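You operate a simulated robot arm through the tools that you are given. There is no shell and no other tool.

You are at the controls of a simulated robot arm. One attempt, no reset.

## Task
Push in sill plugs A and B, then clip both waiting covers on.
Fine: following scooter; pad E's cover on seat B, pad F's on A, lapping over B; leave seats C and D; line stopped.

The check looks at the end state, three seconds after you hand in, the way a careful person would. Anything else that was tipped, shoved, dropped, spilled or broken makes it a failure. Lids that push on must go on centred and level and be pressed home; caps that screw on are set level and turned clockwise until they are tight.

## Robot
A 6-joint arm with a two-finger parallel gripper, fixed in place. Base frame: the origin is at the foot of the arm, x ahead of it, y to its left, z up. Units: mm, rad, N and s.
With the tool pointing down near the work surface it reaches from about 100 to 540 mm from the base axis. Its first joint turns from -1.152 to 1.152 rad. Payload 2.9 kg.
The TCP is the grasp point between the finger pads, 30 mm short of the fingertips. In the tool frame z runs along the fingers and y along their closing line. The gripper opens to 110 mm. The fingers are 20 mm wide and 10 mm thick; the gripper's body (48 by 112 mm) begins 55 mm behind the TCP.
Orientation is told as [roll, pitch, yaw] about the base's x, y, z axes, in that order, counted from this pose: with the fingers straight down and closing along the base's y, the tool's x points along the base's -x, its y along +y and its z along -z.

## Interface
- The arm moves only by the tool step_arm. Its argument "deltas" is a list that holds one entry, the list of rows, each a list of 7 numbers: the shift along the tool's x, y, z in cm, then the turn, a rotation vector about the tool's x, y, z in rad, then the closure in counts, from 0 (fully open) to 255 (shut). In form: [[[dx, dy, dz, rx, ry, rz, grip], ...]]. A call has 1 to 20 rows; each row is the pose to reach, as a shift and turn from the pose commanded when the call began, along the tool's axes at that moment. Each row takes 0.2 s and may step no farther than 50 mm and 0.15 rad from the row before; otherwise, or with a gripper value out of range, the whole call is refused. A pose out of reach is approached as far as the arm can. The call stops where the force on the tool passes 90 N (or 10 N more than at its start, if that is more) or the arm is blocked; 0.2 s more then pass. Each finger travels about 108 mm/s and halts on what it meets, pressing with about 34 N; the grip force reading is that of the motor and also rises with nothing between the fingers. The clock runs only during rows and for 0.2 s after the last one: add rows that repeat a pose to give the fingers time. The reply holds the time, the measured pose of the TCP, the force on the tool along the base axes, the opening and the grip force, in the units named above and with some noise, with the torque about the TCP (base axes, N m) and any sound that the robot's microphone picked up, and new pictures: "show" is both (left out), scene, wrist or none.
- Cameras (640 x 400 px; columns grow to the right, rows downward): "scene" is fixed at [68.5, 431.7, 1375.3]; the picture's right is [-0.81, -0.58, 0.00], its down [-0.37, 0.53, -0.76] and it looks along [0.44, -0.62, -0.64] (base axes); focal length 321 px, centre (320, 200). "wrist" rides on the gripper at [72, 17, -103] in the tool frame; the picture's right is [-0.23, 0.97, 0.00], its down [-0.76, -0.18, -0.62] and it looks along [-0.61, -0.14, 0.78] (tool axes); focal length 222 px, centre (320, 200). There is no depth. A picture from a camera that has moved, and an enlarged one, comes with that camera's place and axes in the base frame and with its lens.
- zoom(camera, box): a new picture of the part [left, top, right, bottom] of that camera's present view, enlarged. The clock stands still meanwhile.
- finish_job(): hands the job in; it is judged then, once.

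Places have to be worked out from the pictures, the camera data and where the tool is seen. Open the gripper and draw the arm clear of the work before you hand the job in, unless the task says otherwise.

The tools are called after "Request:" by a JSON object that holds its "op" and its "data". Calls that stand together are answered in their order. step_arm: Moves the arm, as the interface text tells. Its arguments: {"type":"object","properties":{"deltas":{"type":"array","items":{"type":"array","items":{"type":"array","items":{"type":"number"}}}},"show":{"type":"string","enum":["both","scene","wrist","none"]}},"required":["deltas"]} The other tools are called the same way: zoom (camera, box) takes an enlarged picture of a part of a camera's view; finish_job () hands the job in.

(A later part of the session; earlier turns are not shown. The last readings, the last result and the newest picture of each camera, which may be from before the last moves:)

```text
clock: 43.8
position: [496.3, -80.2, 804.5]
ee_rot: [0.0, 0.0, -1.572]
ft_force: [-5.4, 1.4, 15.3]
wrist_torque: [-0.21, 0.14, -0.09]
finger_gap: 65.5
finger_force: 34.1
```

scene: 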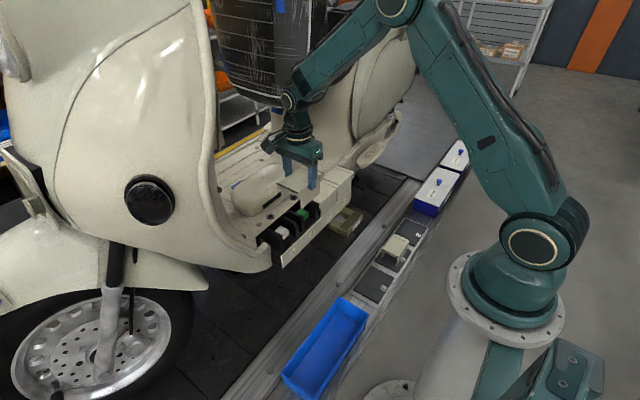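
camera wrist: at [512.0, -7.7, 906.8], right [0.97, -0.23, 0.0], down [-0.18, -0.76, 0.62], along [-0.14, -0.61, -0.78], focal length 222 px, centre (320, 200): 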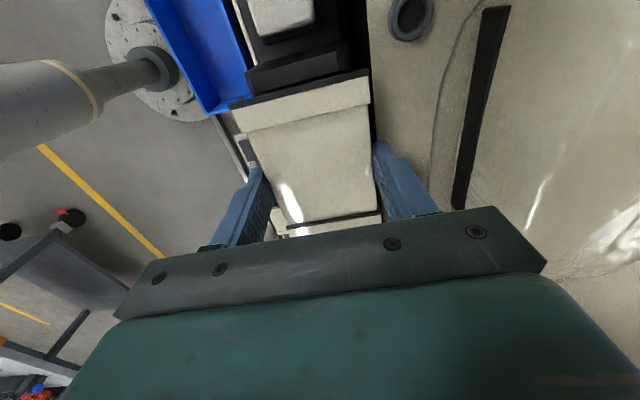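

Now a 15 N reaction appears with contact centred in x, so the cover is sitting on its seat. I'll open the fingers a little, back straight up, and look at how it stands.

Request:
{"op": "step_arm", "data": {"deltas": [[[0, 0, -0.05, 0, 0, 0, 255], [0, 0, -0.08, 0, 0, 0, 120], [0, 0, -0.08, 0, 0, 0, 75], [0, 0, -0.08, 0, 0, 0, 70], [0, 0, -0.08, 0, 0, 0, 70], [0, 0, -1.0, 0, 0, 0, 70], [0, 0, -3.0, 0, 0, 0, 70], [0, 0, -6.0, 0, 0, 0, 70], [0, 0, -9.0, 0, 0, 0, 70], [0, 0, -9.0, 0, 0, 0, 70]]], "show": "both"}}

Request:
{"op": "zoom", "data": {"camera": "scene", "box": [275, 170, 345, 240]}}

Request:
{"op": "zoom", "data": {"camera": "scene", "box": [305, 185, 335, 215]}}

Request:
{"op": "zoom", "data": {"camera": "wrist", "box": [200, 40, 440, 230]}}

```text
clock: 46.0
position: [495.1, -80.2, 893.4]
ee_rot: [-0.002, 0.001, -1.569]
ft_force: [-0.5, -0.4, 0.6]
wrist_torque: [0.02, 0.02, 0.01]
finger_gap: 80.0
finger_force: 0.0
camera wrist: at [511.7, -8.2, 995.7], right [0.97, -0.23, 0.0], down [-0.18, -0.76, 0.62], along [-0.14, -0.61, -0.78], focal length 222 px, centre (320, 200)
```

scene: 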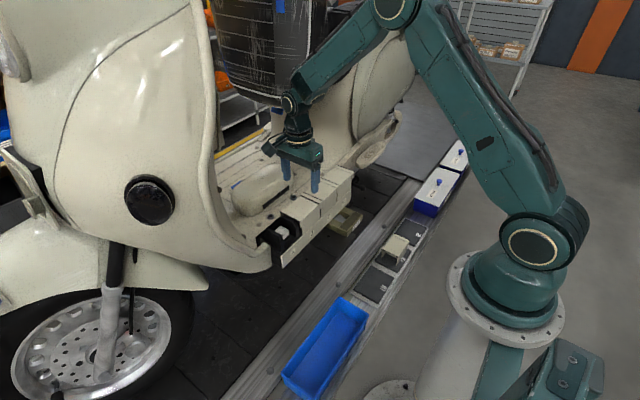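
wrist: 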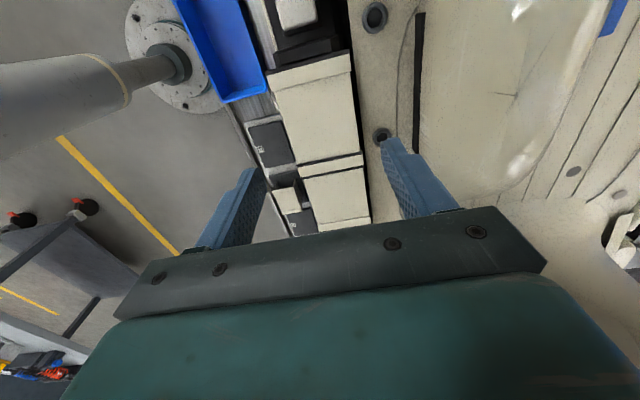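

```text
5.71 times, centred on (310, 205) of scene
camera zoom: at [68.5, 431.7, 1375.3], right [-0.81, -0.58, 0.0], down [-0.37, 0.53, -0.76], along [0.44, -0.62, -0.64], focal length 1833 px, centre (377, 171)
```

zoom: 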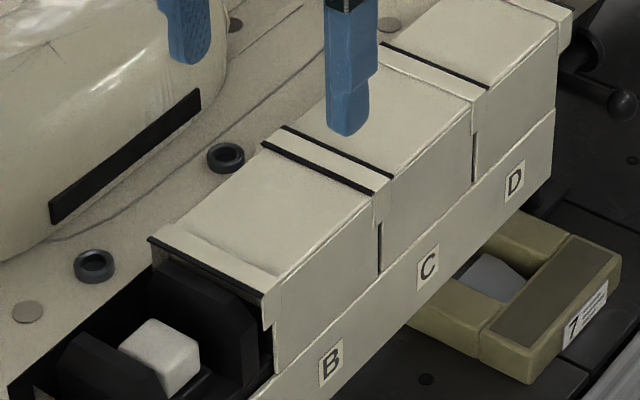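

```text
13.33 times, centred on (320, 200) of scene
camera zoom: at [68.5, 431.7, 1375.3], right [-0.81, -0.58, 0.0], down [-0.37, 0.53, -0.76], along [0.44, -0.62, -0.64], focal length 4278 px, centre (320, 200)
```

zoom: 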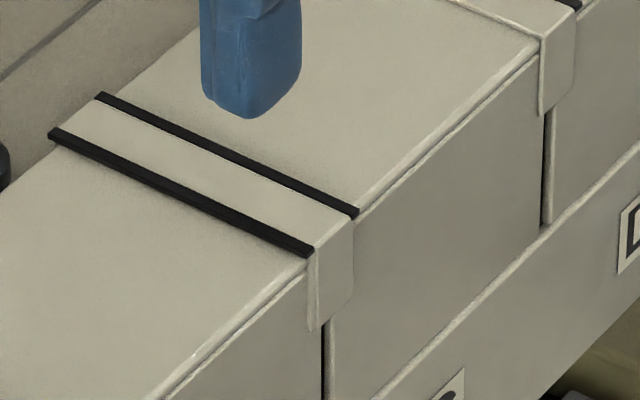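

```text
2.11 times, centred on (320, 135) of wrist
camera zoom: at [511.7, -8.2, 995.7], right [0.97, -0.23, 0.0], down [-0.18, -0.76, 0.62], along [-0.14, -0.61, -0.78], focal length 468 px, centre (320, 337)
```

zoom: 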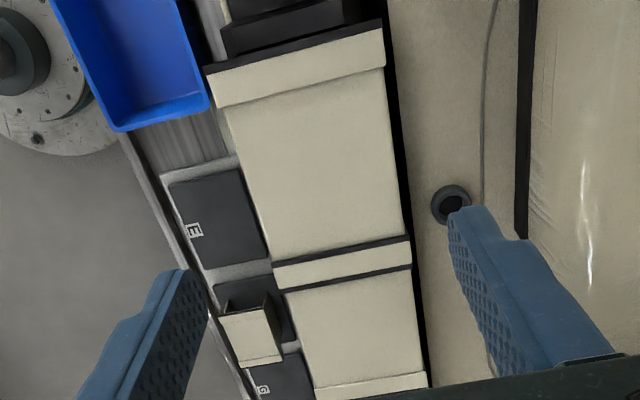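

E stands on seat B with its band over the C junction. I'll check its alignment against C at the front and back edges and its levelness before pressing.

Request:
{"op": "zoom", "data": {"camera": "wrist", "box": [285, 150, 325, 190]}}

Request:
{"op": "zoom", "data": {"camera": "wrist", "box": [340, 135, 380, 175]}}

Request:
{"op": "zoom", "data": {"camera": "wrist", "box": [300, 195, 380, 240]}}

Request:
{"op": "zoom", "data": {"camera": "wrist", "box": [250, 40, 370, 130]}}

Request:
{"op": "zoom", "data": {"camera": "scene", "box": [290, 200, 320, 230]}}

```text
10.00 times, centred on (305, 170) of wrist
camera zoom: at [511.7, -8.2, 995.7], right [0.97, -0.23, 0.0], down [-0.18, -0.76, 0.62], along [-0.14, -0.61, -0.78], focal length 2221 px, centre (470, 500)
```

zoom: 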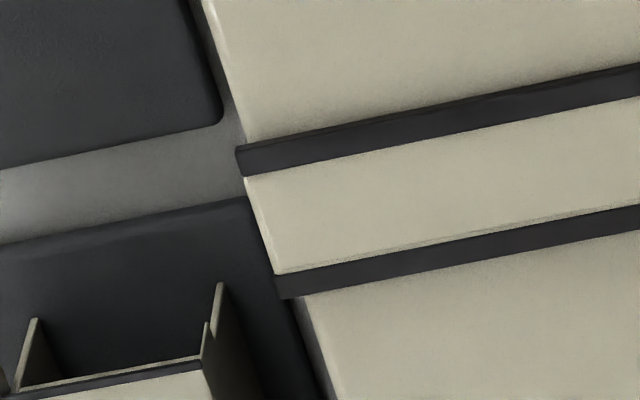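

```text
10.00 times, centred on (360, 155) of wrist
camera zoom: at [511.7, -8.2, 995.7], right [0.97, -0.23, 0.0], down [-0.18, -0.76, 0.62], along [-0.14, -0.61, -0.78], focal length 2221 px, centre (-80, 650)
```

zoom: 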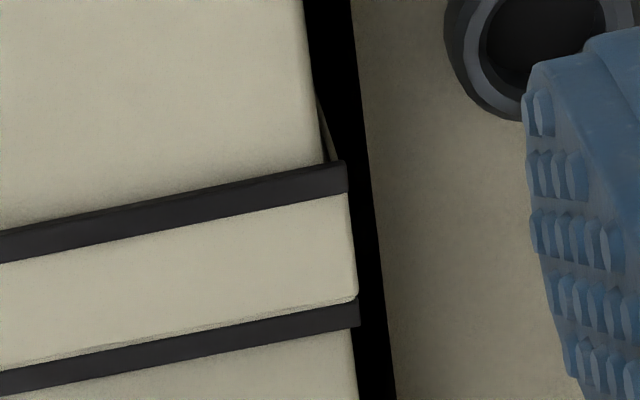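

```text
8.00 times, centred on (340, 218) of wrist
camera zoom: at [511.7, -8.2, 995.7], right [0.97, -0.23, 0.0], down [-0.18, -0.76, 0.62], along [-0.14, -0.61, -0.78], focal length 1777 px, centre (160, 60)
```

zoom: 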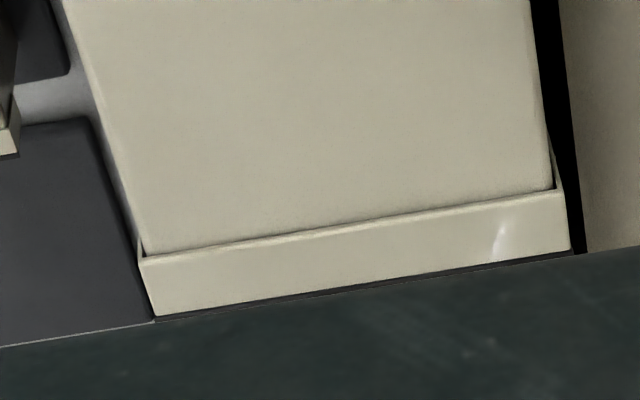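

```text
4.44 times, centred on (310, 85) of wrist
camera zoom: at [511.7, -8.2, 995.7], right [0.97, -0.23, 0.0], down [-0.18, -0.76, 0.62], along [-0.14, -0.61, -0.78], focal length 987 px, centre (364, 711)
```

zoom: 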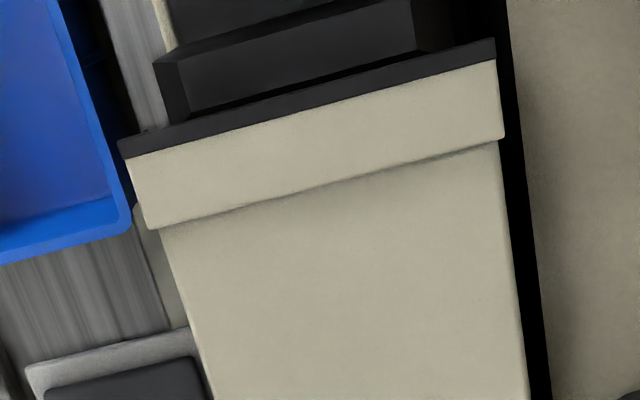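

```text
13.33 times, centred on (305, 215) of scene
camera zoom: at [68.5, 431.7, 1375.3], right [-0.81, -0.58, 0.0], down [-0.37, 0.53, -0.76], along [0.44, -0.62, -0.64], focal length 4278 px, centre (520, 0)
```

zoom: 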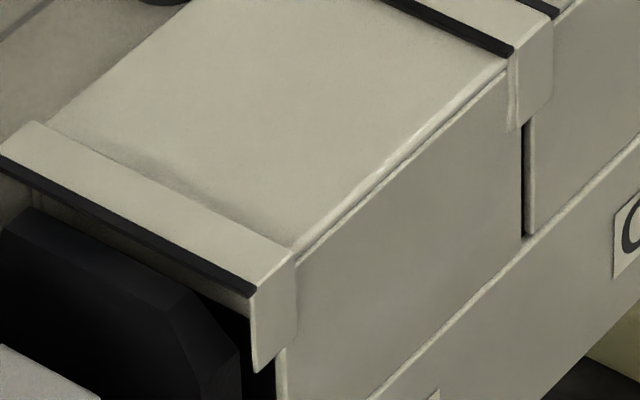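

E is square and in line with C within about 1 mm. Now I'll close the fingers and press down on the centre of its top.

Request:
{"op": "step_arm", "data": {"deltas": [[[0, 0, 0, 0, 0, 0, 150], [0, 0, 0, 0, 0, 0, 255], [0, 0, 0, 0, 0, 0, 255], [0, 0, 2.5, 0, 0, 0, 255], [0, 0, 5.0, 0, 0, 0, 255], [0, 0, 6.3, 0, 0, 0, 255], [0, 0, 6.7, 0, 0, 0, 255], [0, 0, 6.9, 0, 0, 0, 255]]], "show": "none"}}

Request:
{"op": "zoom", "data": {"camera": "scene", "box": [275, 180, 335, 240]}}

```text
clock: 47.8
position: [495.8, -80.4, 824.0]
ee_rot: [0.0, 0.0, -1.569]
ft_force: [0.2, 0.0, 0.5]
wrist_torque: [0.02, 0.02, -0.01]
finger_gap: 0.1
finger_force: 34.4
```

```text
6.67 times, centred on (305, 210) of scene
camera zoom: at [68.5, 431.7, 1375.3], right [-0.81, -0.58, 0.0], down [-0.37, 0.53, -0.76], along [0.44, -0.62, -0.64], focal length 2139 px, centre (420, 133)
```

zoom: 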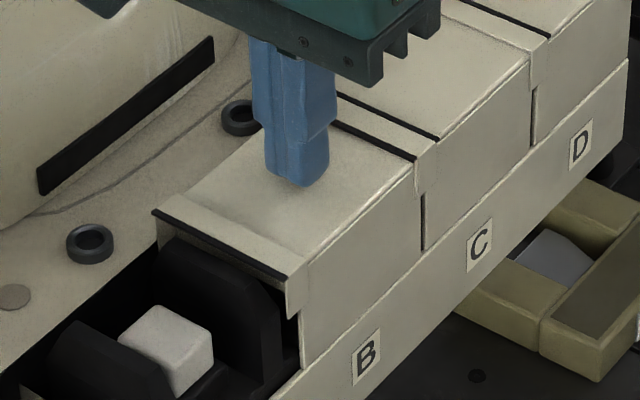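

The tips are just above E's top. I'll press down in 1 mm rows and read.

Request:
{"op": "step_arm", "data": {"deltas": [[[0, 0, 0.1, 0, 0, 0, 255], [0, 0, 0.2, 0, 0, 0, 255], [0, 0, 0.3, 0, 0, 0, 255], [0, 0, 0.4, 0, 0, 0, 255]]], "show": "none"}}

```text
clock: 48.8
position: [495.5, -81.2, 822.1]
ee_rot: [-0.001, 0.001, -1.573]
ft_force: [-7.3, -0.9, 23.6]
wrist_torque: [-0.05, 0.25, 0.08]
finger_gap: 0.0
finger_force: 34.4
```

Contact at 24 N. I'll keep pressing in small steps, watching for movement or a click.

Request:
{"op": "step_arm", "data": {"deltas": [[[0, 0, 0.08, 0, 0, 0, 255], [0, 0, 0.16, 0, 0, 0, 255], [0, 0, 0.24, 0, 0, 0, 255]]], "show": "none"}}

Request:
{"op": "zoom", "data": {"camera": "scene", "box": [275, 180, 335, 240]}}

```text
clock: 49.6
position: [495.9, -80.0, 821.6]
ee_rot: [0.003, -0.001, -1.572]
ft_force: [-20.2, 0.0, 55.7]
wrist_torque: [0.0, 0.61, -0.02]
finger_gap: 0.1
finger_force: 34.2
```

```text
6.67 times, centred on (305, 210) of scene
camera zoom: at [67.2, 431.8, 1375.3], right [-0.81, -0.58, 0.0], down [-0.37, 0.53, -0.76], along [0.44, -0.62, -0.64], focal length 2139 px, centre (420, 133)
```

zoom: 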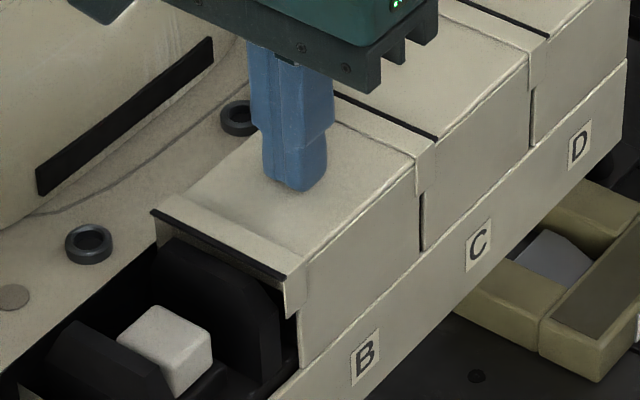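

Pressing to 56 N made the junction change: C's seal is now tucked under E's band, exactly like C over D. I'll press slightly more to be sure it is home.

Request:
{"op": "step_arm", "data": {"deltas": [[[0, 0, 0.08, 0, 0, 0, 255], [0, 0, 0.15, 0, 0, 0, 255], [0, 0, 0.15, 0, 0, 0, 255]]], "show": "none"}}

Request:
{"op": "zoom", "data": {"camera": "scene", "box": [305, 185, 335, 215]}}

```text
clock: 50.4
position: [497.1, -80.5, 821.5]
ee_rot: [0.003, 0.0, -1.572]
ft_force: [-24.6, 0.5, 67.1]
wrist_torque: [0.01, 0.74, -0.02]
finger_gap: 0.1
finger_force: 33.8
```

```text
13.33 times, centred on (320, 200) of scene
camera zoom: at [66.9, 431.8, 1375.3], right [-0.81, -0.58, 0.0], down [-0.37, 0.53, -0.76], along [0.44, -0.62, -0.64], focal length 4278 px, centre (320, 200)
```

zoom: 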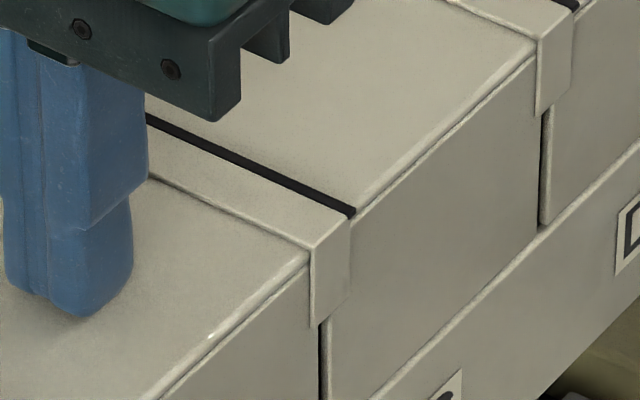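

The E/C junction now matches the C/D reference exactly. I'll lift off and verify that the cover stays level.

Request:
{"op": "step_arm", "data": {"deltas": [[[0, 0, -0.5, 0, 0, 0, 255], [0, 0, -1.5, 0, 0, 0, 255], [0, 0, -4.5, 0, 0, 0, 255], [0, 0, -8.0, 0, 0, 0, 255], [0, 0, -11.0, 0, 0, 0, 255], [0, 0, -11.0, 0, 0, 0, 255]]], "show": "both"}}

Request:
{"op": "zoom", "data": {"camera": "scene", "box": [275, 180, 345, 240]}}

Request:
{"op": "zoom", "data": {"camera": "scene", "box": [290, 200, 320, 230]}}

Request:
{"op": "zoom", "data": {"camera": "wrist", "box": [220, 20, 420, 230]}}

```text
clock: 51.8
position: [495.7, -80.1, 926.7]
ee_rot: [-0.002, 0.001, -1.571]
ft_force: [-0.2, -0.1, 0.2]
wrist_torque: [0.0, -0.02, 0.03]
finger_gap: 0.2
finger_force: 33.9
camera wrist: at [512.7, -8.4, 1029.3], right [0.97, -0.23, 0.0], down [-0.18, -0.76, 0.62], along [-0.14, -0.61, -0.78], focal length 222 px, centre (320, 200)
```

scene: 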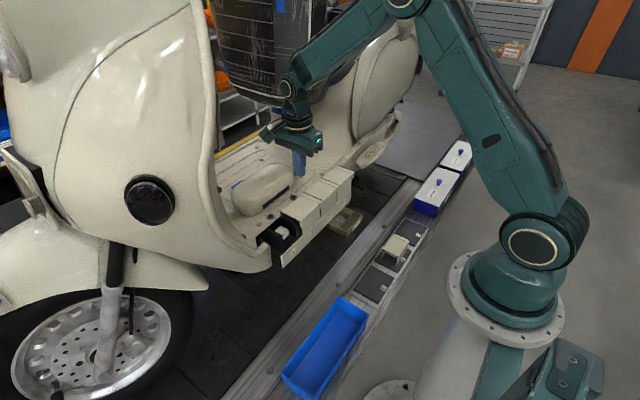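
wrist: 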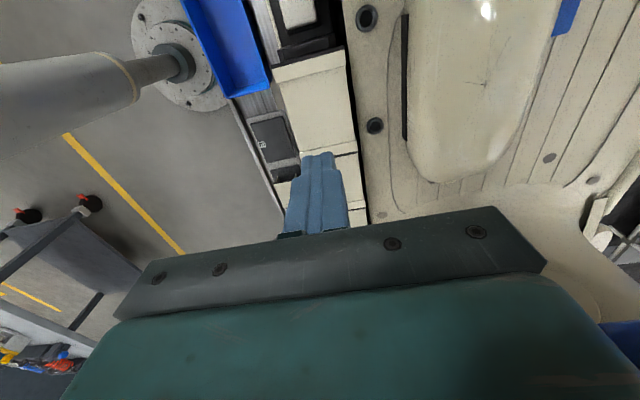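

```text
6.67 times, centred on (310, 210) of scene
camera zoom: at [68.5, 431.7, 1375.3], right [-0.81, -0.58, 0.0], down [-0.37, 0.53, -0.76], along [0.44, -0.62, -0.64], focal length 2139 px, centre (387, 133)
```

zoom: 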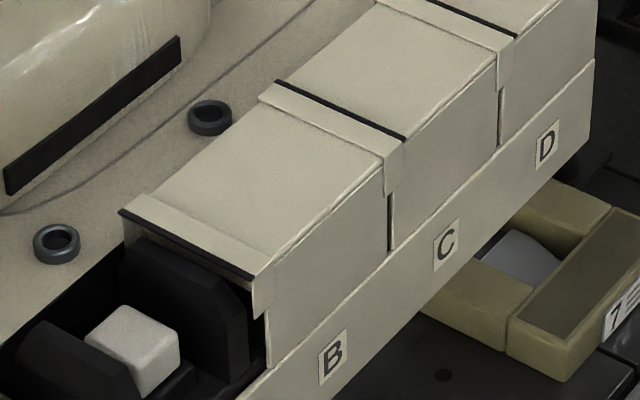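

```text
13.33 times, centred on (305, 215) of scene
camera zoom: at [68.5, 431.7, 1375.3], right [-0.81, -0.58, 0.0], down [-0.37, 0.53, -0.76], along [0.44, -0.62, -0.64], focal length 4278 px, centre (520, 0)
```

zoom: 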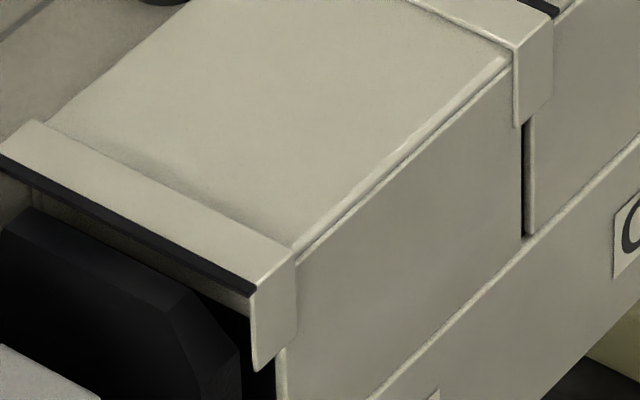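

```text
1.90 times, centred on (320, 125) of wrist
camera zoom: at [512.7, -8.4, 1029.3], right [0.97, -0.23, 0.0], down [-0.18, -0.76, 0.62], along [-0.14, -0.61, -0.78], focal length 423 px, centre (320, 343)
```

zoom: 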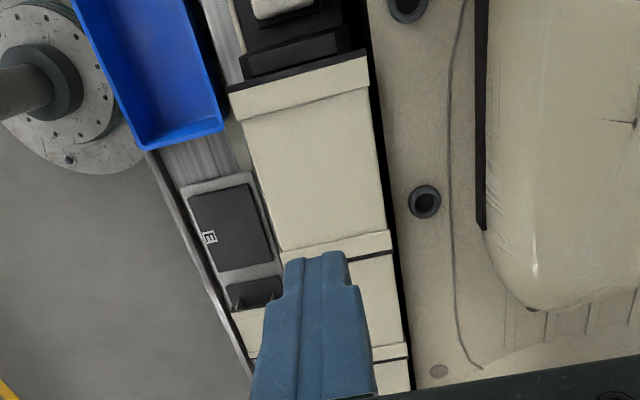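

Cover B is on, level and lapped over C just as C laps over D. Now to pad F: back out over the aisle, open, and stop above it.

Request:
{"op": "step_arm", "data": {"deltas": [[[0, -4.0, 0, 0, 0, 0, 255], [0, -8.0, 0, 0, 0, 0, 255], [0, -11.5, 0, 0, 0, 0, 200], [-3.286, -12.187, 2.863, 0, 0, 0, 100], [-6.572, -12.874, 5.726, 0, 0, 0, 0], [-9.858, -13.561, 8.589, 0, 0, 0, 0], [-13.144, -14.248, 11.452, 0, 0, 0, 0], [-16.43, -14.935, 14.315, 0, 0, 0, 0], [-19.716, -15.622, 17.178, 0, 0, 0, 0], [-23.002, -16.309, 20.041, 0, 0, 0, 0], [-26.288, -16.996, 22.904, 0, 0, 0, 0], [-29.574, -17.683, 25.767, 0, 0, 0, 0], [-32.86, -18.37, 28.63, 0, 0, 0, 0], [-32.86, -18.37, 28.63, 0, 0, 0, 0]]], "show": "both"}}

Request:
{"op": "zoom", "data": {"camera": "wrist", "box": [260, 10, 380, 150]}}

Request:
{"op": "zoom", "data": {"camera": "wrist", "box": [275, 30, 365, 90]}}

Request:
{"op": "zoom", "data": {"camera": "wrist", "box": [285, 85, 375, 150]}}

```text
clock: 54.8
position: [312.3, -408.8, 640.1]
ee_rot: [-0.002, 0.0, -1.57]
ft_force: [0.1, 0.2, -0.2]
wrist_torque: [-0.01, -0.02, 0.02]
finger_gap: 110.0
finger_force: 0.1
camera wrist: at [328.1, -336.6, 742.3], right [0.97, -0.23, 0.0], down [-0.18, -0.76, 0.62], along [-0.14, -0.61, -0.78], focal length 222 px, centre (320, 200)
```

scene: 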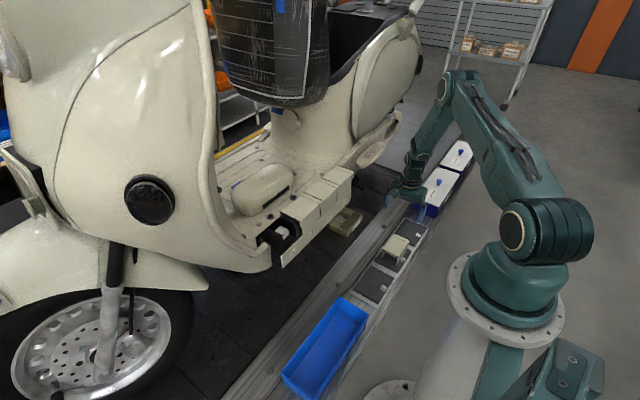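
wrist: 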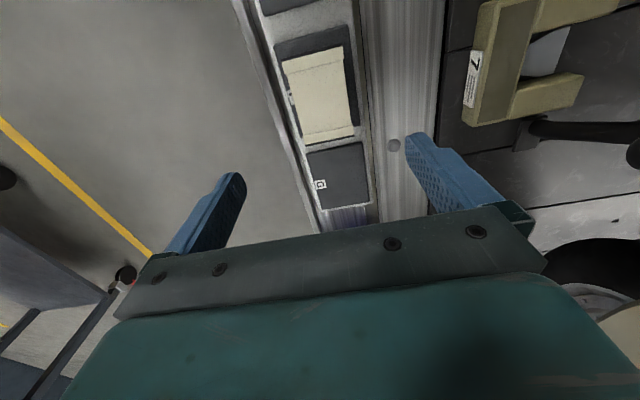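

```text
2.86 times, centred on (320, 80) of wrist
camera zoom: at [328.1, -336.6, 742.3], right [0.97, -0.23, 0.0], down [-0.18, -0.76, 0.62], along [-0.14, -0.61, -0.78], focal length 635 px, centre (320, 543)
```

zoom: 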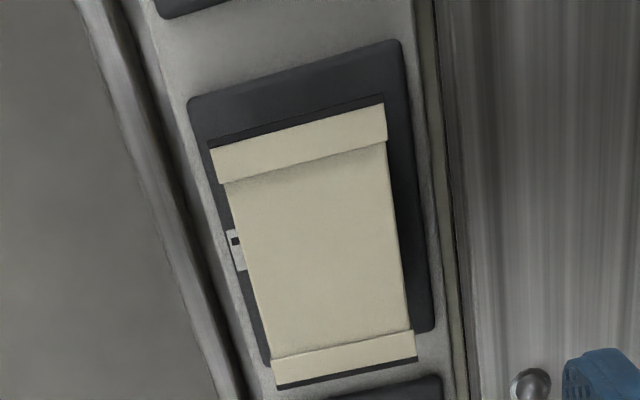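

```text
6.67 times, centred on (320, 60) of wrist
camera zoom: at [328.1, -336.6, 742.3], right [0.97, -0.23, 0.0], down [-0.18, -0.76, 0.62], along [-0.14, -0.61, -0.78], focal length 1481 px, centre (320, 1133)
```

zoom: 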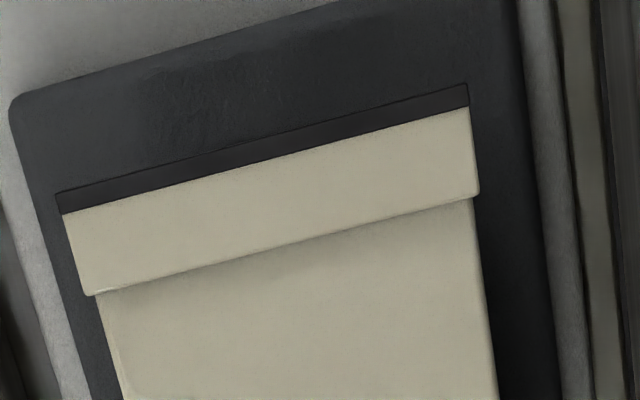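

```text
6.15 times, centred on (330, 118) of wrist
camera zoom: at [328.1, -336.6, 742.3], right [0.97, -0.23, 0.0], down [-0.18, -0.76, 0.62], along [-0.14, -0.61, -0.78], focal length 1367 px, centre (258, 708)
```

zoom: 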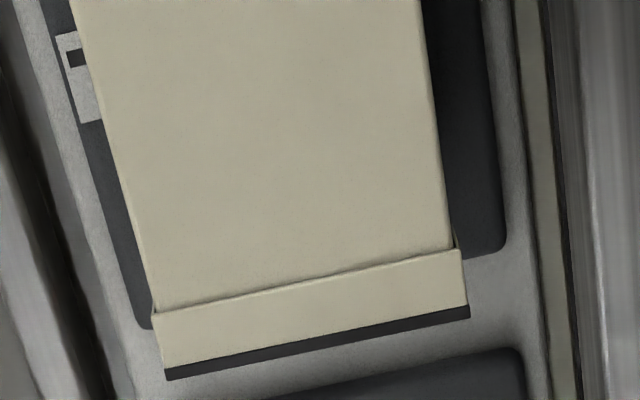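

Cover F is centred at (312.2, −410), turned only −0.013 rad. I'll align and descend in two stages, first to just above it.

Request:
{"op": "step_arm", "data": {"deltas": [[[-0.05, 0.03, 3.0, 0, 0, 0.006, 0], [-0.13, 0.07, 6.5, 0, 0, 0.013, 0], [-0.13, 0.07, 10.0, 0, 0, 0.013, 0], [-0.13, 0.07, 13.0, 0, 0, 0.013, 0], [-0.13, 0.07, 13.0, 0, 0, 0.013, 0]]], "show": "both"}}

Request:
{"op": "zoom", "data": {"camera": "wrist", "box": [200, 60, 460, 220]}}

```text
clock: 56.0
position: [312.4, -409.4, 509.9]
ee_rot: [-0.003, 0.002, -1.584]
ft_force: [-1.6, -0.7, 0.1]
wrist_torque: [-0.02, -0.01, 0.03]
finger_gap: 110.0
finger_force: 0.0
camera wrist: at [329.4, -337.5, 612.7], right [0.97, -0.24, 0.0], down [-0.19, -0.76, 0.62], along [-0.15, -0.6, -0.78], focal length 222 px, centre (320, 200)
```

scene: 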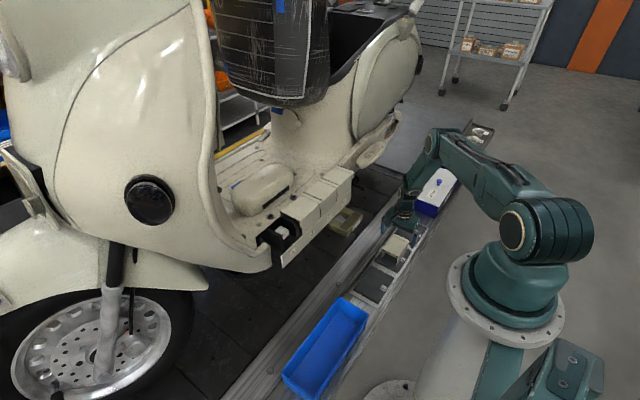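
wrist: 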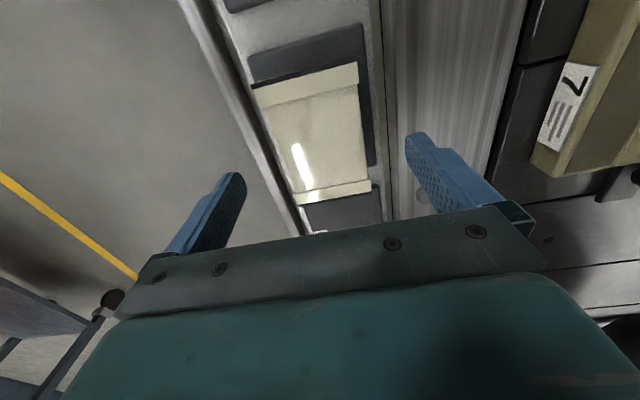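

```text
2.46 times, centred on (330, 140) of wrist
camera zoom: at [329.4, -337.5, 612.7], right [0.97, -0.24, 0.0], down [-0.19, -0.76, 0.62], along [-0.15, -0.6, -0.78], focal length 547 px, centre (295, 348)
```

zoom: 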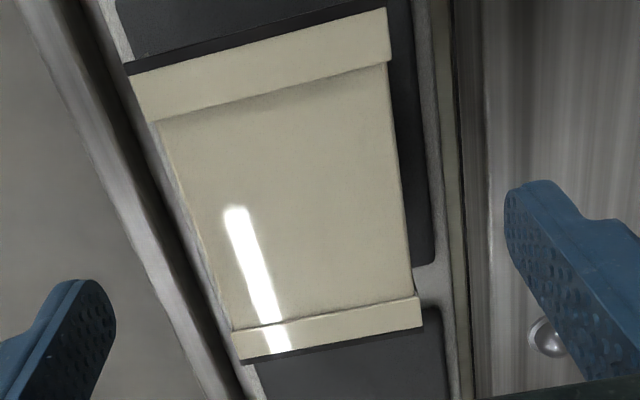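

The view matches the one I had over E, so the alignment is equally good. I'll go down 44 mm and close on cover F.

Request:
{"op": "step_arm", "data": {"deltas": [[[0, 0.03, 2.0, 0, 0, 0, 0], [0, 0.05, 3.5, 0, 0, 0, 0], [0, 0.05, 4.4, 0, 0, 0, 0], [0, 0.05, 4.4, 0, 0, 0, 0], [0, 0.05, 4.4, 0, 0, 0, 60], [0, 0.05, 4.4, 0, 0, 0, 120], [0, 0.05, 4.4, 0, 0, 0, 255], [0, 0.05, 4.4, 0, 0, 0, 255], [0, 0.05, 4.4, 0, 0, 0, 255]]], "show": "wrist"}}

Request:
{"op": "zoom", "data": {"camera": "wrist", "box": [200, 60, 460, 240]}}

```text
clock: 58.0
position: [313.4, -408.7, 465.9]
ee_rot: [-0.002, 0.001, -1.584]
ft_force: [-0.7, -0.3, -0.2]
wrist_torque: [-0.01, 0.03, -0.02]
finger_gap: 65.2
finger_force: 33.9
camera wrist: at [330.2, -337.3, 569.2], right [0.97, -0.24, 0.0], down [-0.19, -0.76, 0.62], along [-0.15, -0.6, -0.78], focal length 222 px, centre (320, 200)
```

wrist: 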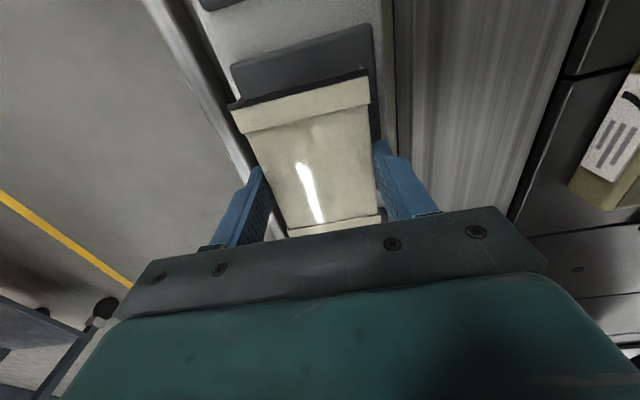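

```text
2.22 times, centred on (330, 150) of wrist
camera zoom: at [330.2, -337.3, 569.2], right [0.97, -0.24, 0.0], down [-0.19, -0.76, 0.62], along [-0.15, -0.6, -0.78], focal length 494 px, centre (298, 311)
```

zoom: 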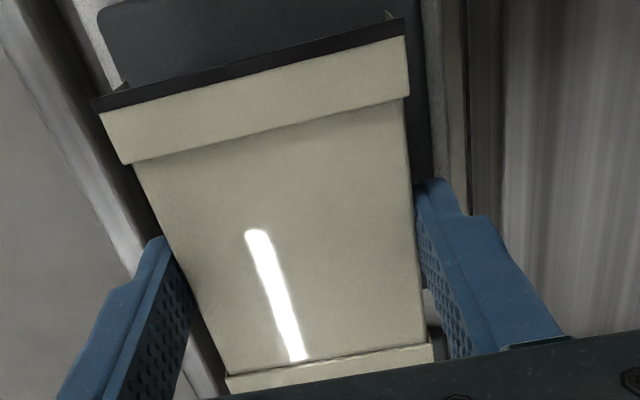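

F is gripped (65.2 mm). I'll lift it straight up clear of the pad.

Request:
{"op": "step_arm", "data": {"deltas": [[[0, 0, -1.0, 0, 0, 0, 255], [0, 0, -3.0, 0, 0, 0, 255], [0, 0, -6.5, 0, 0, 0, 255], [0, 0, -11.0, 0, 0, 0, 255], [0, 0, -15.5, 0, 0, 0, 255], [0, 0, -20.0, 0, 0, 0, 255], [0, 0, -24.0, 0, 0, 0, 255], [0, 0, -24.0, 0, 0, 0, 255]]], "show": "scene"}}

```text
clock: 59.8
position: [312.1, -409.4, 707.2]
ee_rot: [-0.002, 0.003, -1.586]
ft_force: [0.8, -0.2, -1.1]
wrist_torque: [-0.01, -0.02, -0.02]
finger_gap: 65.4
finger_force: 33.7
```

scene: 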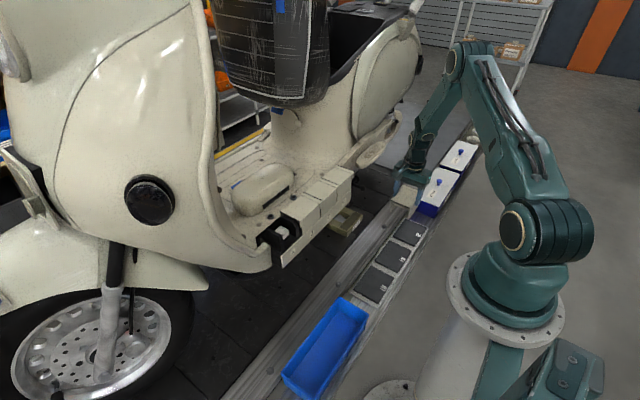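

The cover is clear and the pads are undisturbed. I'll carry it up and over the aisle toward the sill, squaring the yaw on the way.

Request:
{"op": "step_arm", "data": {"deltas": [[[3.098, 0.637, -2.44, 0, 0, -0.0013, 255], [6.196, 1.274, -4.88, 0, 0, -0.0026, 255], [9.294, 1.911, -7.32, 0, 0, -0.0039, 255], [12.392, 2.548, -9.76, 0, 0, -0.0052, 255], [15.49, 3.185, -12.2, 0, 0, -0.0065, 255], [18.588, 3.822, -14.64, 0, 0, -0.0078, 255], [21.686, 4.459, -17.08, 0, 0, -0.0091, 255], [24.784, 5.096, -19.52, 0, 0, -0.0104, 255], [27.882, 5.733, -21.96, 0, 0, -0.0117, 255], [30.98, 6.37, -24.4, 0, 0, -0.013, 255], [30.98, 6.37, -24.4, 0, 0, -0.013, 255]]], "show": "both"}}

Request:
{"op": "zoom", "data": {"camera": "wrist", "box": [220, 60, 400, 240]}}

```text
clock: 62.2
position: [379.9, -100.2, 950.1]
ee_rot: [-0.002, -0.001, -1.572]
ft_force: [0.7, 0.3, -0.7]
wrist_torque: [0.03, -0.02, -0.04]
finger_gap: 65.2
finger_force: 34.1
camera wrist: at [396.7, -28.0, 1052.5], right [0.97, -0.23, 0.0], down [-0.18, -0.76, 0.62], along [-0.14, -0.61, -0.78], focal length 222 px, centre (320, 200)
```

scene: 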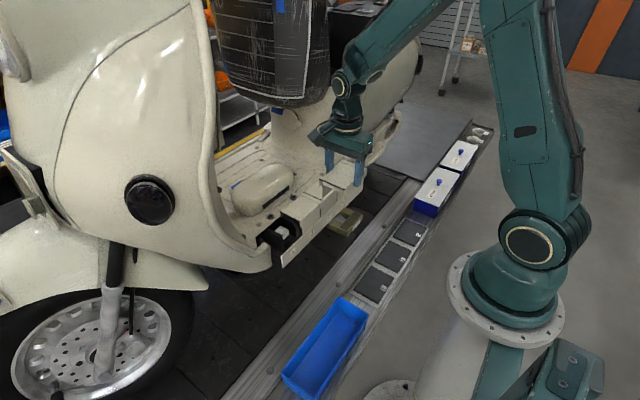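
wrist: 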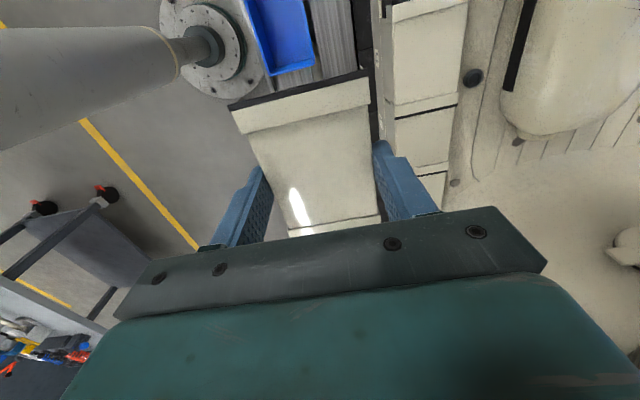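

```text
2.22 times, centred on (310, 150) of wrist
camera zoom: at [396.7, -28.0, 1052.5], right [0.97, -0.23, 0.0], down [-0.18, -0.76, 0.62], along [-0.14, -0.61, -0.78], focal length 494 px, centre (342, 311)
```

zoom: 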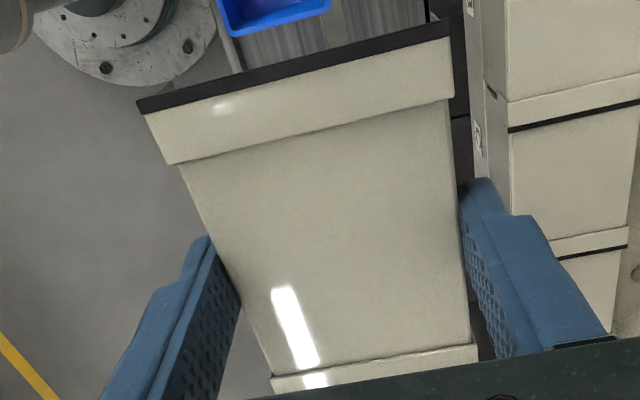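

Cover F sits in the grip just like E did. Seat A's centre works out at about (495.5, 6.8), one 87 mm pitch from B. I'll move there, staying high.

Request:
{"op": "step_arm", "data": {"deltas": [[[2.7, 2.9, 0.3, 0, 0, 0, 255], [5.4, 5.8, 1.0, 0, 0, 0, 255], [8.1, 8.7, 2.0, 0, 0, 0, 255], [10.8, 11.55, 3.2, 0, 0, 0, 255], [10.8, 11.55, 4.45, 0, 0, 0, 255], [10.8, 11.55, 4.45, 0, 0, 0, 255]]], "show": "both"}}

Request:
{"op": "zoom", "data": {"camera": "scene", "box": [240, 160, 340, 260]}}

Request:
{"op": "zoom", "data": {"camera": "wrist", "box": [200, 30, 440, 230]}}

```text
clock: 63.6
position: [496.1, 7.3, 905.5]
ee_rot: [-0.003, 0.0, -1.57]
ft_force: [-1.4, 0.6, -0.6]
wrist_torque: [0.01, -0.03, -0.01]
finger_gap: 65.5
finger_force: 33.6
camera wrist: at [512.9, 78.9, 1008.1], right [0.97, -0.23, 0.0], down [-0.18, -0.76, 0.62], along [-0.14, -0.61, -0.78], focal length 222 px, centre (320, 200)
```

scene: 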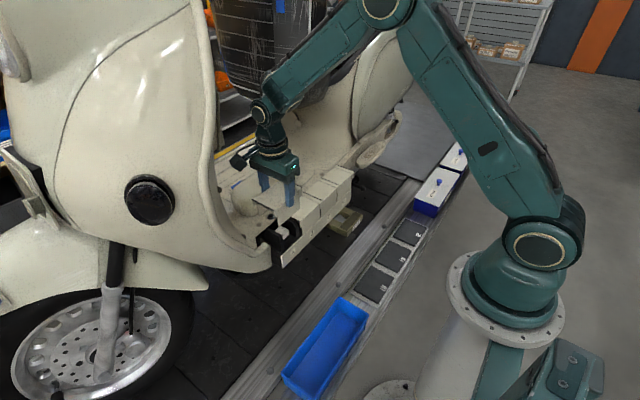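
wrist: 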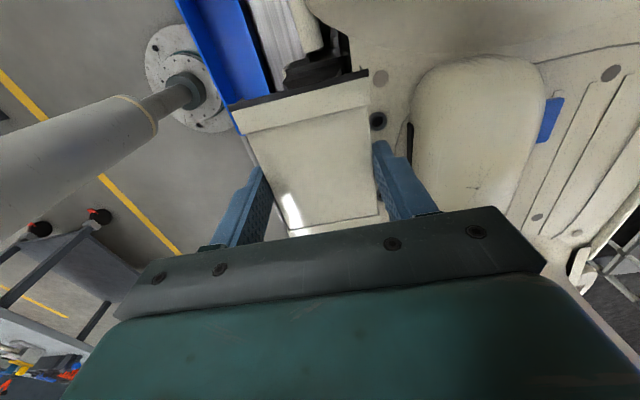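

```text
4.00 times, centred on (290, 210) of scene
camera zoom: at [68.5, 431.7, 1375.3], right [-0.81, -0.58, 0.0], down [-0.37, 0.53, -0.76], along [0.44, -0.62, -0.64], focal length 1283 px, centre (440, 160)
```

zoom: 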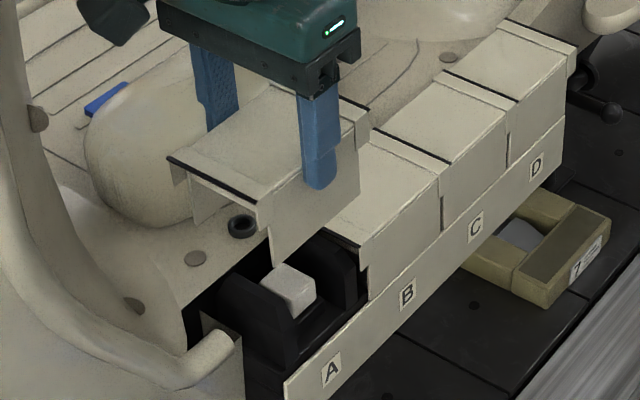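

```text
2.00 times, centred on (320, 130) of wrist
camera zoom: at [512.9, 78.9, 1008.1], right [0.97, -0.23, 0.0], down [-0.18, -0.76, 0.62], along [-0.14, -0.61, -0.78], focal length 444 px, centre (320, 340)
```

zoom: 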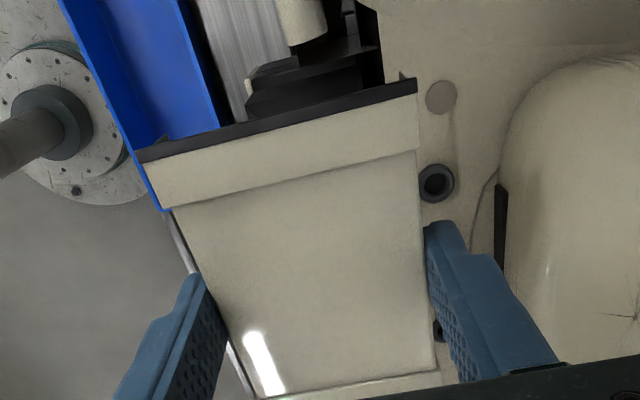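

Position is good; I'll nudge +0.8 mm in y and lower to just above the flange height of B, then check the junction.

Request:
{"op": "step_arm", "data": {"deltas": [[[0.04, 0, 1.2, 0, 0, 0, 255], [0.08, 0, 2.4, 0, 0, 0, 255], [0.08, -0.03, 3.3, 0, 0, 0, 255], [0.08, -0.05, 3.3, 0, 0, 0, 255]]], "show": "none"}}

Request:
{"op": "zoom", "data": {"camera": "scene", "box": [250, 185, 320, 255]}}

Request:
{"op": "zoom", "data": {"camera": "scene", "box": [285, 200, 315, 230]}}

Request:
{"op": "zoom", "data": {"camera": "wrist", "box": [200, 30, 440, 230]}}

```text
clock: 64.6
position: [494.1, 7.2, 873.5]
ee_rot: [-0.002, 0.001, -1.571]
ft_force: [0.8, -0.2, -0.5]
wrist_torque: [0.02, 0.0, 0.01]
finger_gap: 65.0
finger_force: 33.9
```

```text
5.71 times, centred on (285, 220) of scene
camera zoom: at [68.5, 431.7, 1375.3], right [-0.81, -0.58, 0.0], down [-0.37, 0.53, -0.76], along [0.44, -0.62, -0.64], focal length 1833 px, centre (520, 86)
```

zoom: 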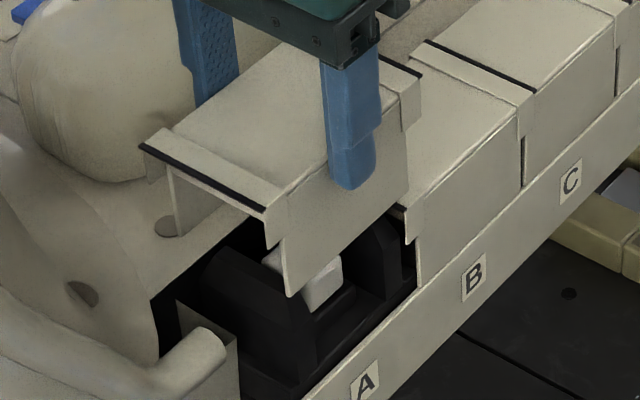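

```text
13.33 times, centred on (300, 215) of scene
camera zoom: at [68.5, 431.7, 1375.3], right [-0.81, -0.58, 0.0], down [-0.37, 0.53, -0.76], along [0.44, -0.62, -0.64], focal length 4278 px, centre (587, 0)
```

zoom: 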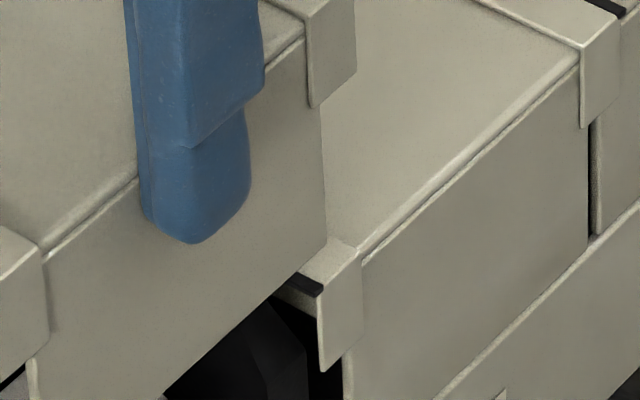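

```text
2.00 times, centred on (320, 130) of wrist
camera zoom: at [512.3, 80.2, 975.0], right [0.97, -0.23, 0.0], down [-0.18, -0.76, 0.62], along [-0.14, -0.61, -0.78], focal length 444 px, centre (320, 340)
```

zoom: 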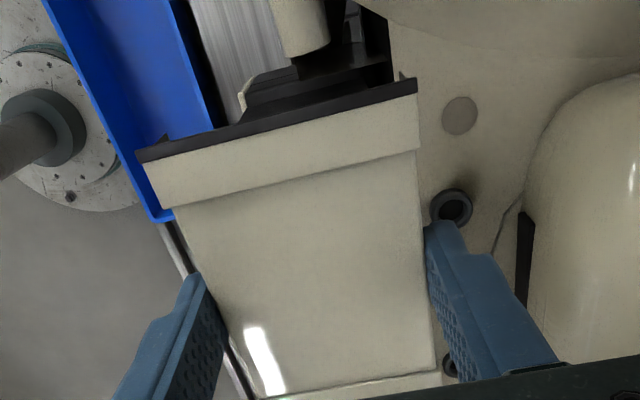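

The wall gap to B (about 4 mm) agrees with the C/B and D/C gaps, so the pitch is right. I'll lower in 4 mm rows toward the ribs, as with E.

Request:
{"op": "step_arm", "data": {"deltas": [[[-0.03, 0.03, 0.4, 0, 0, 0, 255], [-0.03, 0.03, 0.8, 0, 0, 0, 255], [-0.03, 0.03, 1.2, 0, 0, 0, 255], [-0.03, 0.03, 1.6, 0, 0, 0, 255], [-0.03, 0.03, 2.0, 0, 0, 0, 255]]], "show": "none"}}

Request:
{"op": "zoom", "data": {"camera": "scene", "box": [250, 190, 320, 260]}}

```text
clock: 65.8
position: [497.0, 8.7, 851.9]
ee_rot: [0.0, 0.0, -1.571]
ft_force: [0.7, 0.3, -1.4]
wrist_torque: [0.0, -0.01, 0.0]
finger_gap: 65.2
finger_force: 33.9
```

```text
5.71 times, centred on (285, 225) of scene
camera zoom: at [68.5, 431.7, 1375.3], right [-0.81, -0.58, 0.0], down [-0.37, 0.53, -0.76], along [0.44, -0.62, -0.64], focal length 1833 px, centre (520, 57)
```

zoom: 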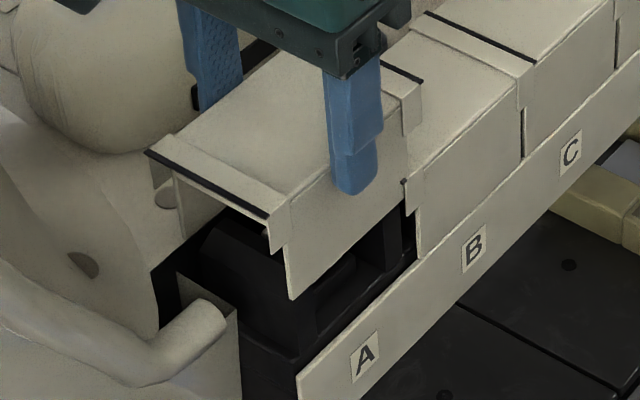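

No force so far, and the cover passes cleanly over B's flange. Continuing down in 3 mm rows.

Request:
{"op": "step_arm", "data": {"deltas": [[[0, 0, 0.3, 0, 0, 0, 255], [0, 0, 0.6, 0, 0, 0, 255], [0, 0, 0.9, 0, 0, 0, 255], [0, 0, 1.2, 0, 0, 0, 255], [0, 0, 1.5, 0, 0, 0, 255], [0, 0, 1.8, 0, 0, 0, 255]]], "show": "none"}}

Request:
{"op": "zoom", "data": {"camera": "scene", "box": [250, 190, 320, 260]}}

Request:
{"op": "zoom", "data": {"camera": "wrist", "box": [200, 30, 440, 230]}}

```text
clock: 67.2
position: [496.7, 7.9, 834.5]
ee_rot: [0.0, -0.001, -1.572]
ft_force: [-0.5, -0.7, -0.5]
wrist_torque: [0.04, -0.03, -0.01]
finger_gap: 65.7
finger_force: 34.9
```

```text
5.71 times, centred on (285, 225) of scene
camera zoom: at [68.5, 431.7, 1375.3], right [-0.81, -0.58, 0.0], down [-0.37, 0.53, -0.76], along [0.44, -0.62, -0.64], focal length 1833 px, centre (520, 57)
```

zoom: 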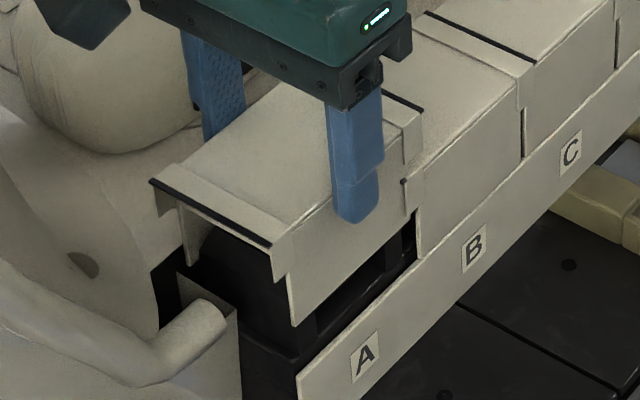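

```text
2.00 times, centred on (320, 130) of wrist
camera zoom: at [512.8, 80.3, 937.6], right [0.97, -0.23, 0.0], down [-0.18, -0.76, 0.62], along [-0.14, -0.61, -0.78], focal length 444 px, centre (320, 340)
```

zoom: 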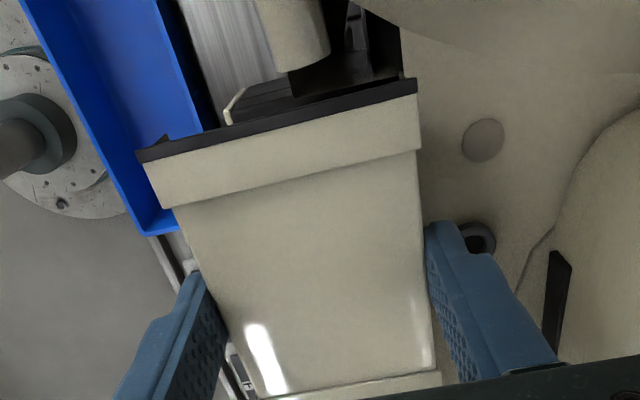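

Still no load. I'll continue to about 10 mm above the expected seat.

Request:
{"op": "step_arm", "data": {"deltas": [[[0, 0, 0.3, 0, 0, 0, 255], [0, 0, 0.6, 0, 0, 0, 255], [0, 0, 0.9, 0, 0, 0, 255], [0, 0, 1.2, 0, 0, 0, 255], [0, 0, 1.5, 0, 0, 0, 255], [0, 0, 1.8, 0, 0, 0, 255], [0, 0, 2.1, 0, 0, 0, 255]]], "show": "none"}}

Request:
{"op": "zoom", "data": {"camera": "scene", "box": [250, 195, 320, 265]}}

Request:
{"op": "zoom", "data": {"camera": "scene", "box": [285, 200, 315, 230]}}

```text
clock: 68.8
position: [495.9, 7.8, 813.5]
ee_rot: [0.0, 0.0, -1.571]
ft_force: [0.4, 0.3, 0.0]
wrist_torque: [-0.03, 0.0, 0.0]
finger_gap: 65.5
finger_force: 34.3
```

```text
5.71 times, centred on (285, 230) of scene
camera zoom: at [68.5, 431.7, 1375.3], right [-0.81, -0.58, 0.0], down [-0.37, 0.53, -0.76], along [0.44, -0.62, -0.64], focal length 1833 px, centre (520, 29)
```

zoom: 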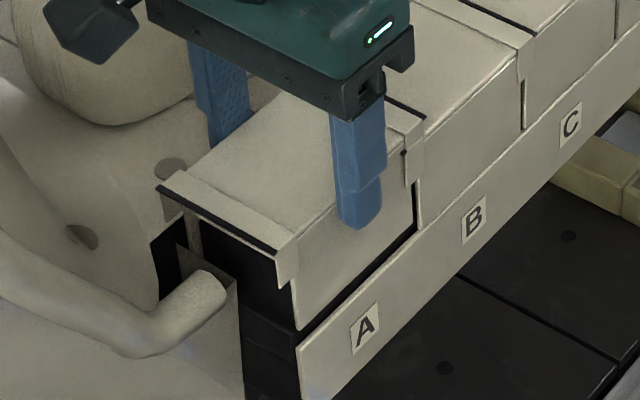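

```text
13.33 times, centred on (300, 215) of scene
camera zoom: at [68.5, 431.7, 1375.3], right [-0.81, -0.58, 0.0], down [-0.37, 0.53, -0.76], along [0.44, -0.62, -0.64], focal length 4278 px, centre (587, 0)
```

zoom: 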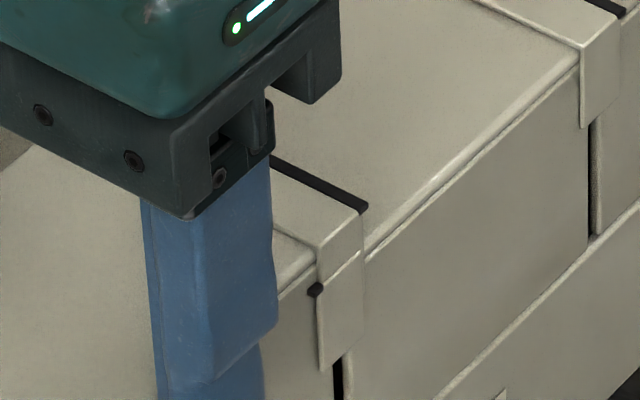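

All as with E. The last centimetre goes in 1 mm rows.

Request:
{"op": "step_arm", "data": {"deltas": [[[0, 0, 0.15, 0, 0, 0, 255], [0, 0, 0.3, 0, 0, 0, 255], [0, 0, 0.45, 0, 0, 0, 255], [0, 0, 0.6, 0, 0, 0, 255], [0, 0, 0.7, 0, 0, 0, 255]]], "show": "none"}}

Request:
{"op": "zoom", "data": {"camera": "scene", "box": [285, 205, 315, 235]}}

```text
clock: 70.0
position: [497.4, 6.8, 806.7]
ee_rot: [-0.002, 0.0, -1.569]
ft_force: [0.3, 0.4, -0.8]
wrist_torque: [-0.02, 0.0, -0.02]
finger_gap: 65.6
finger_force: 34.2
```

```text
13.33 times, centred on (300, 220) of scene
camera zoom: at [68.5, 431.7, 1375.3], right [-0.81, -0.58, 0.0], down [-0.37, 0.53, -0.76], along [0.44, -0.62, -0.64], focal length 4278 px, centre (587, -67)
```

zoom: 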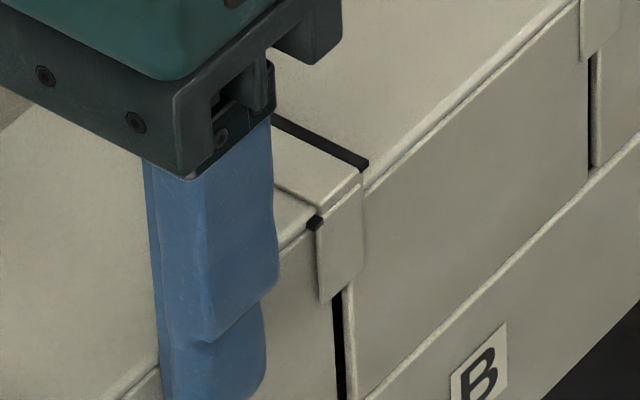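

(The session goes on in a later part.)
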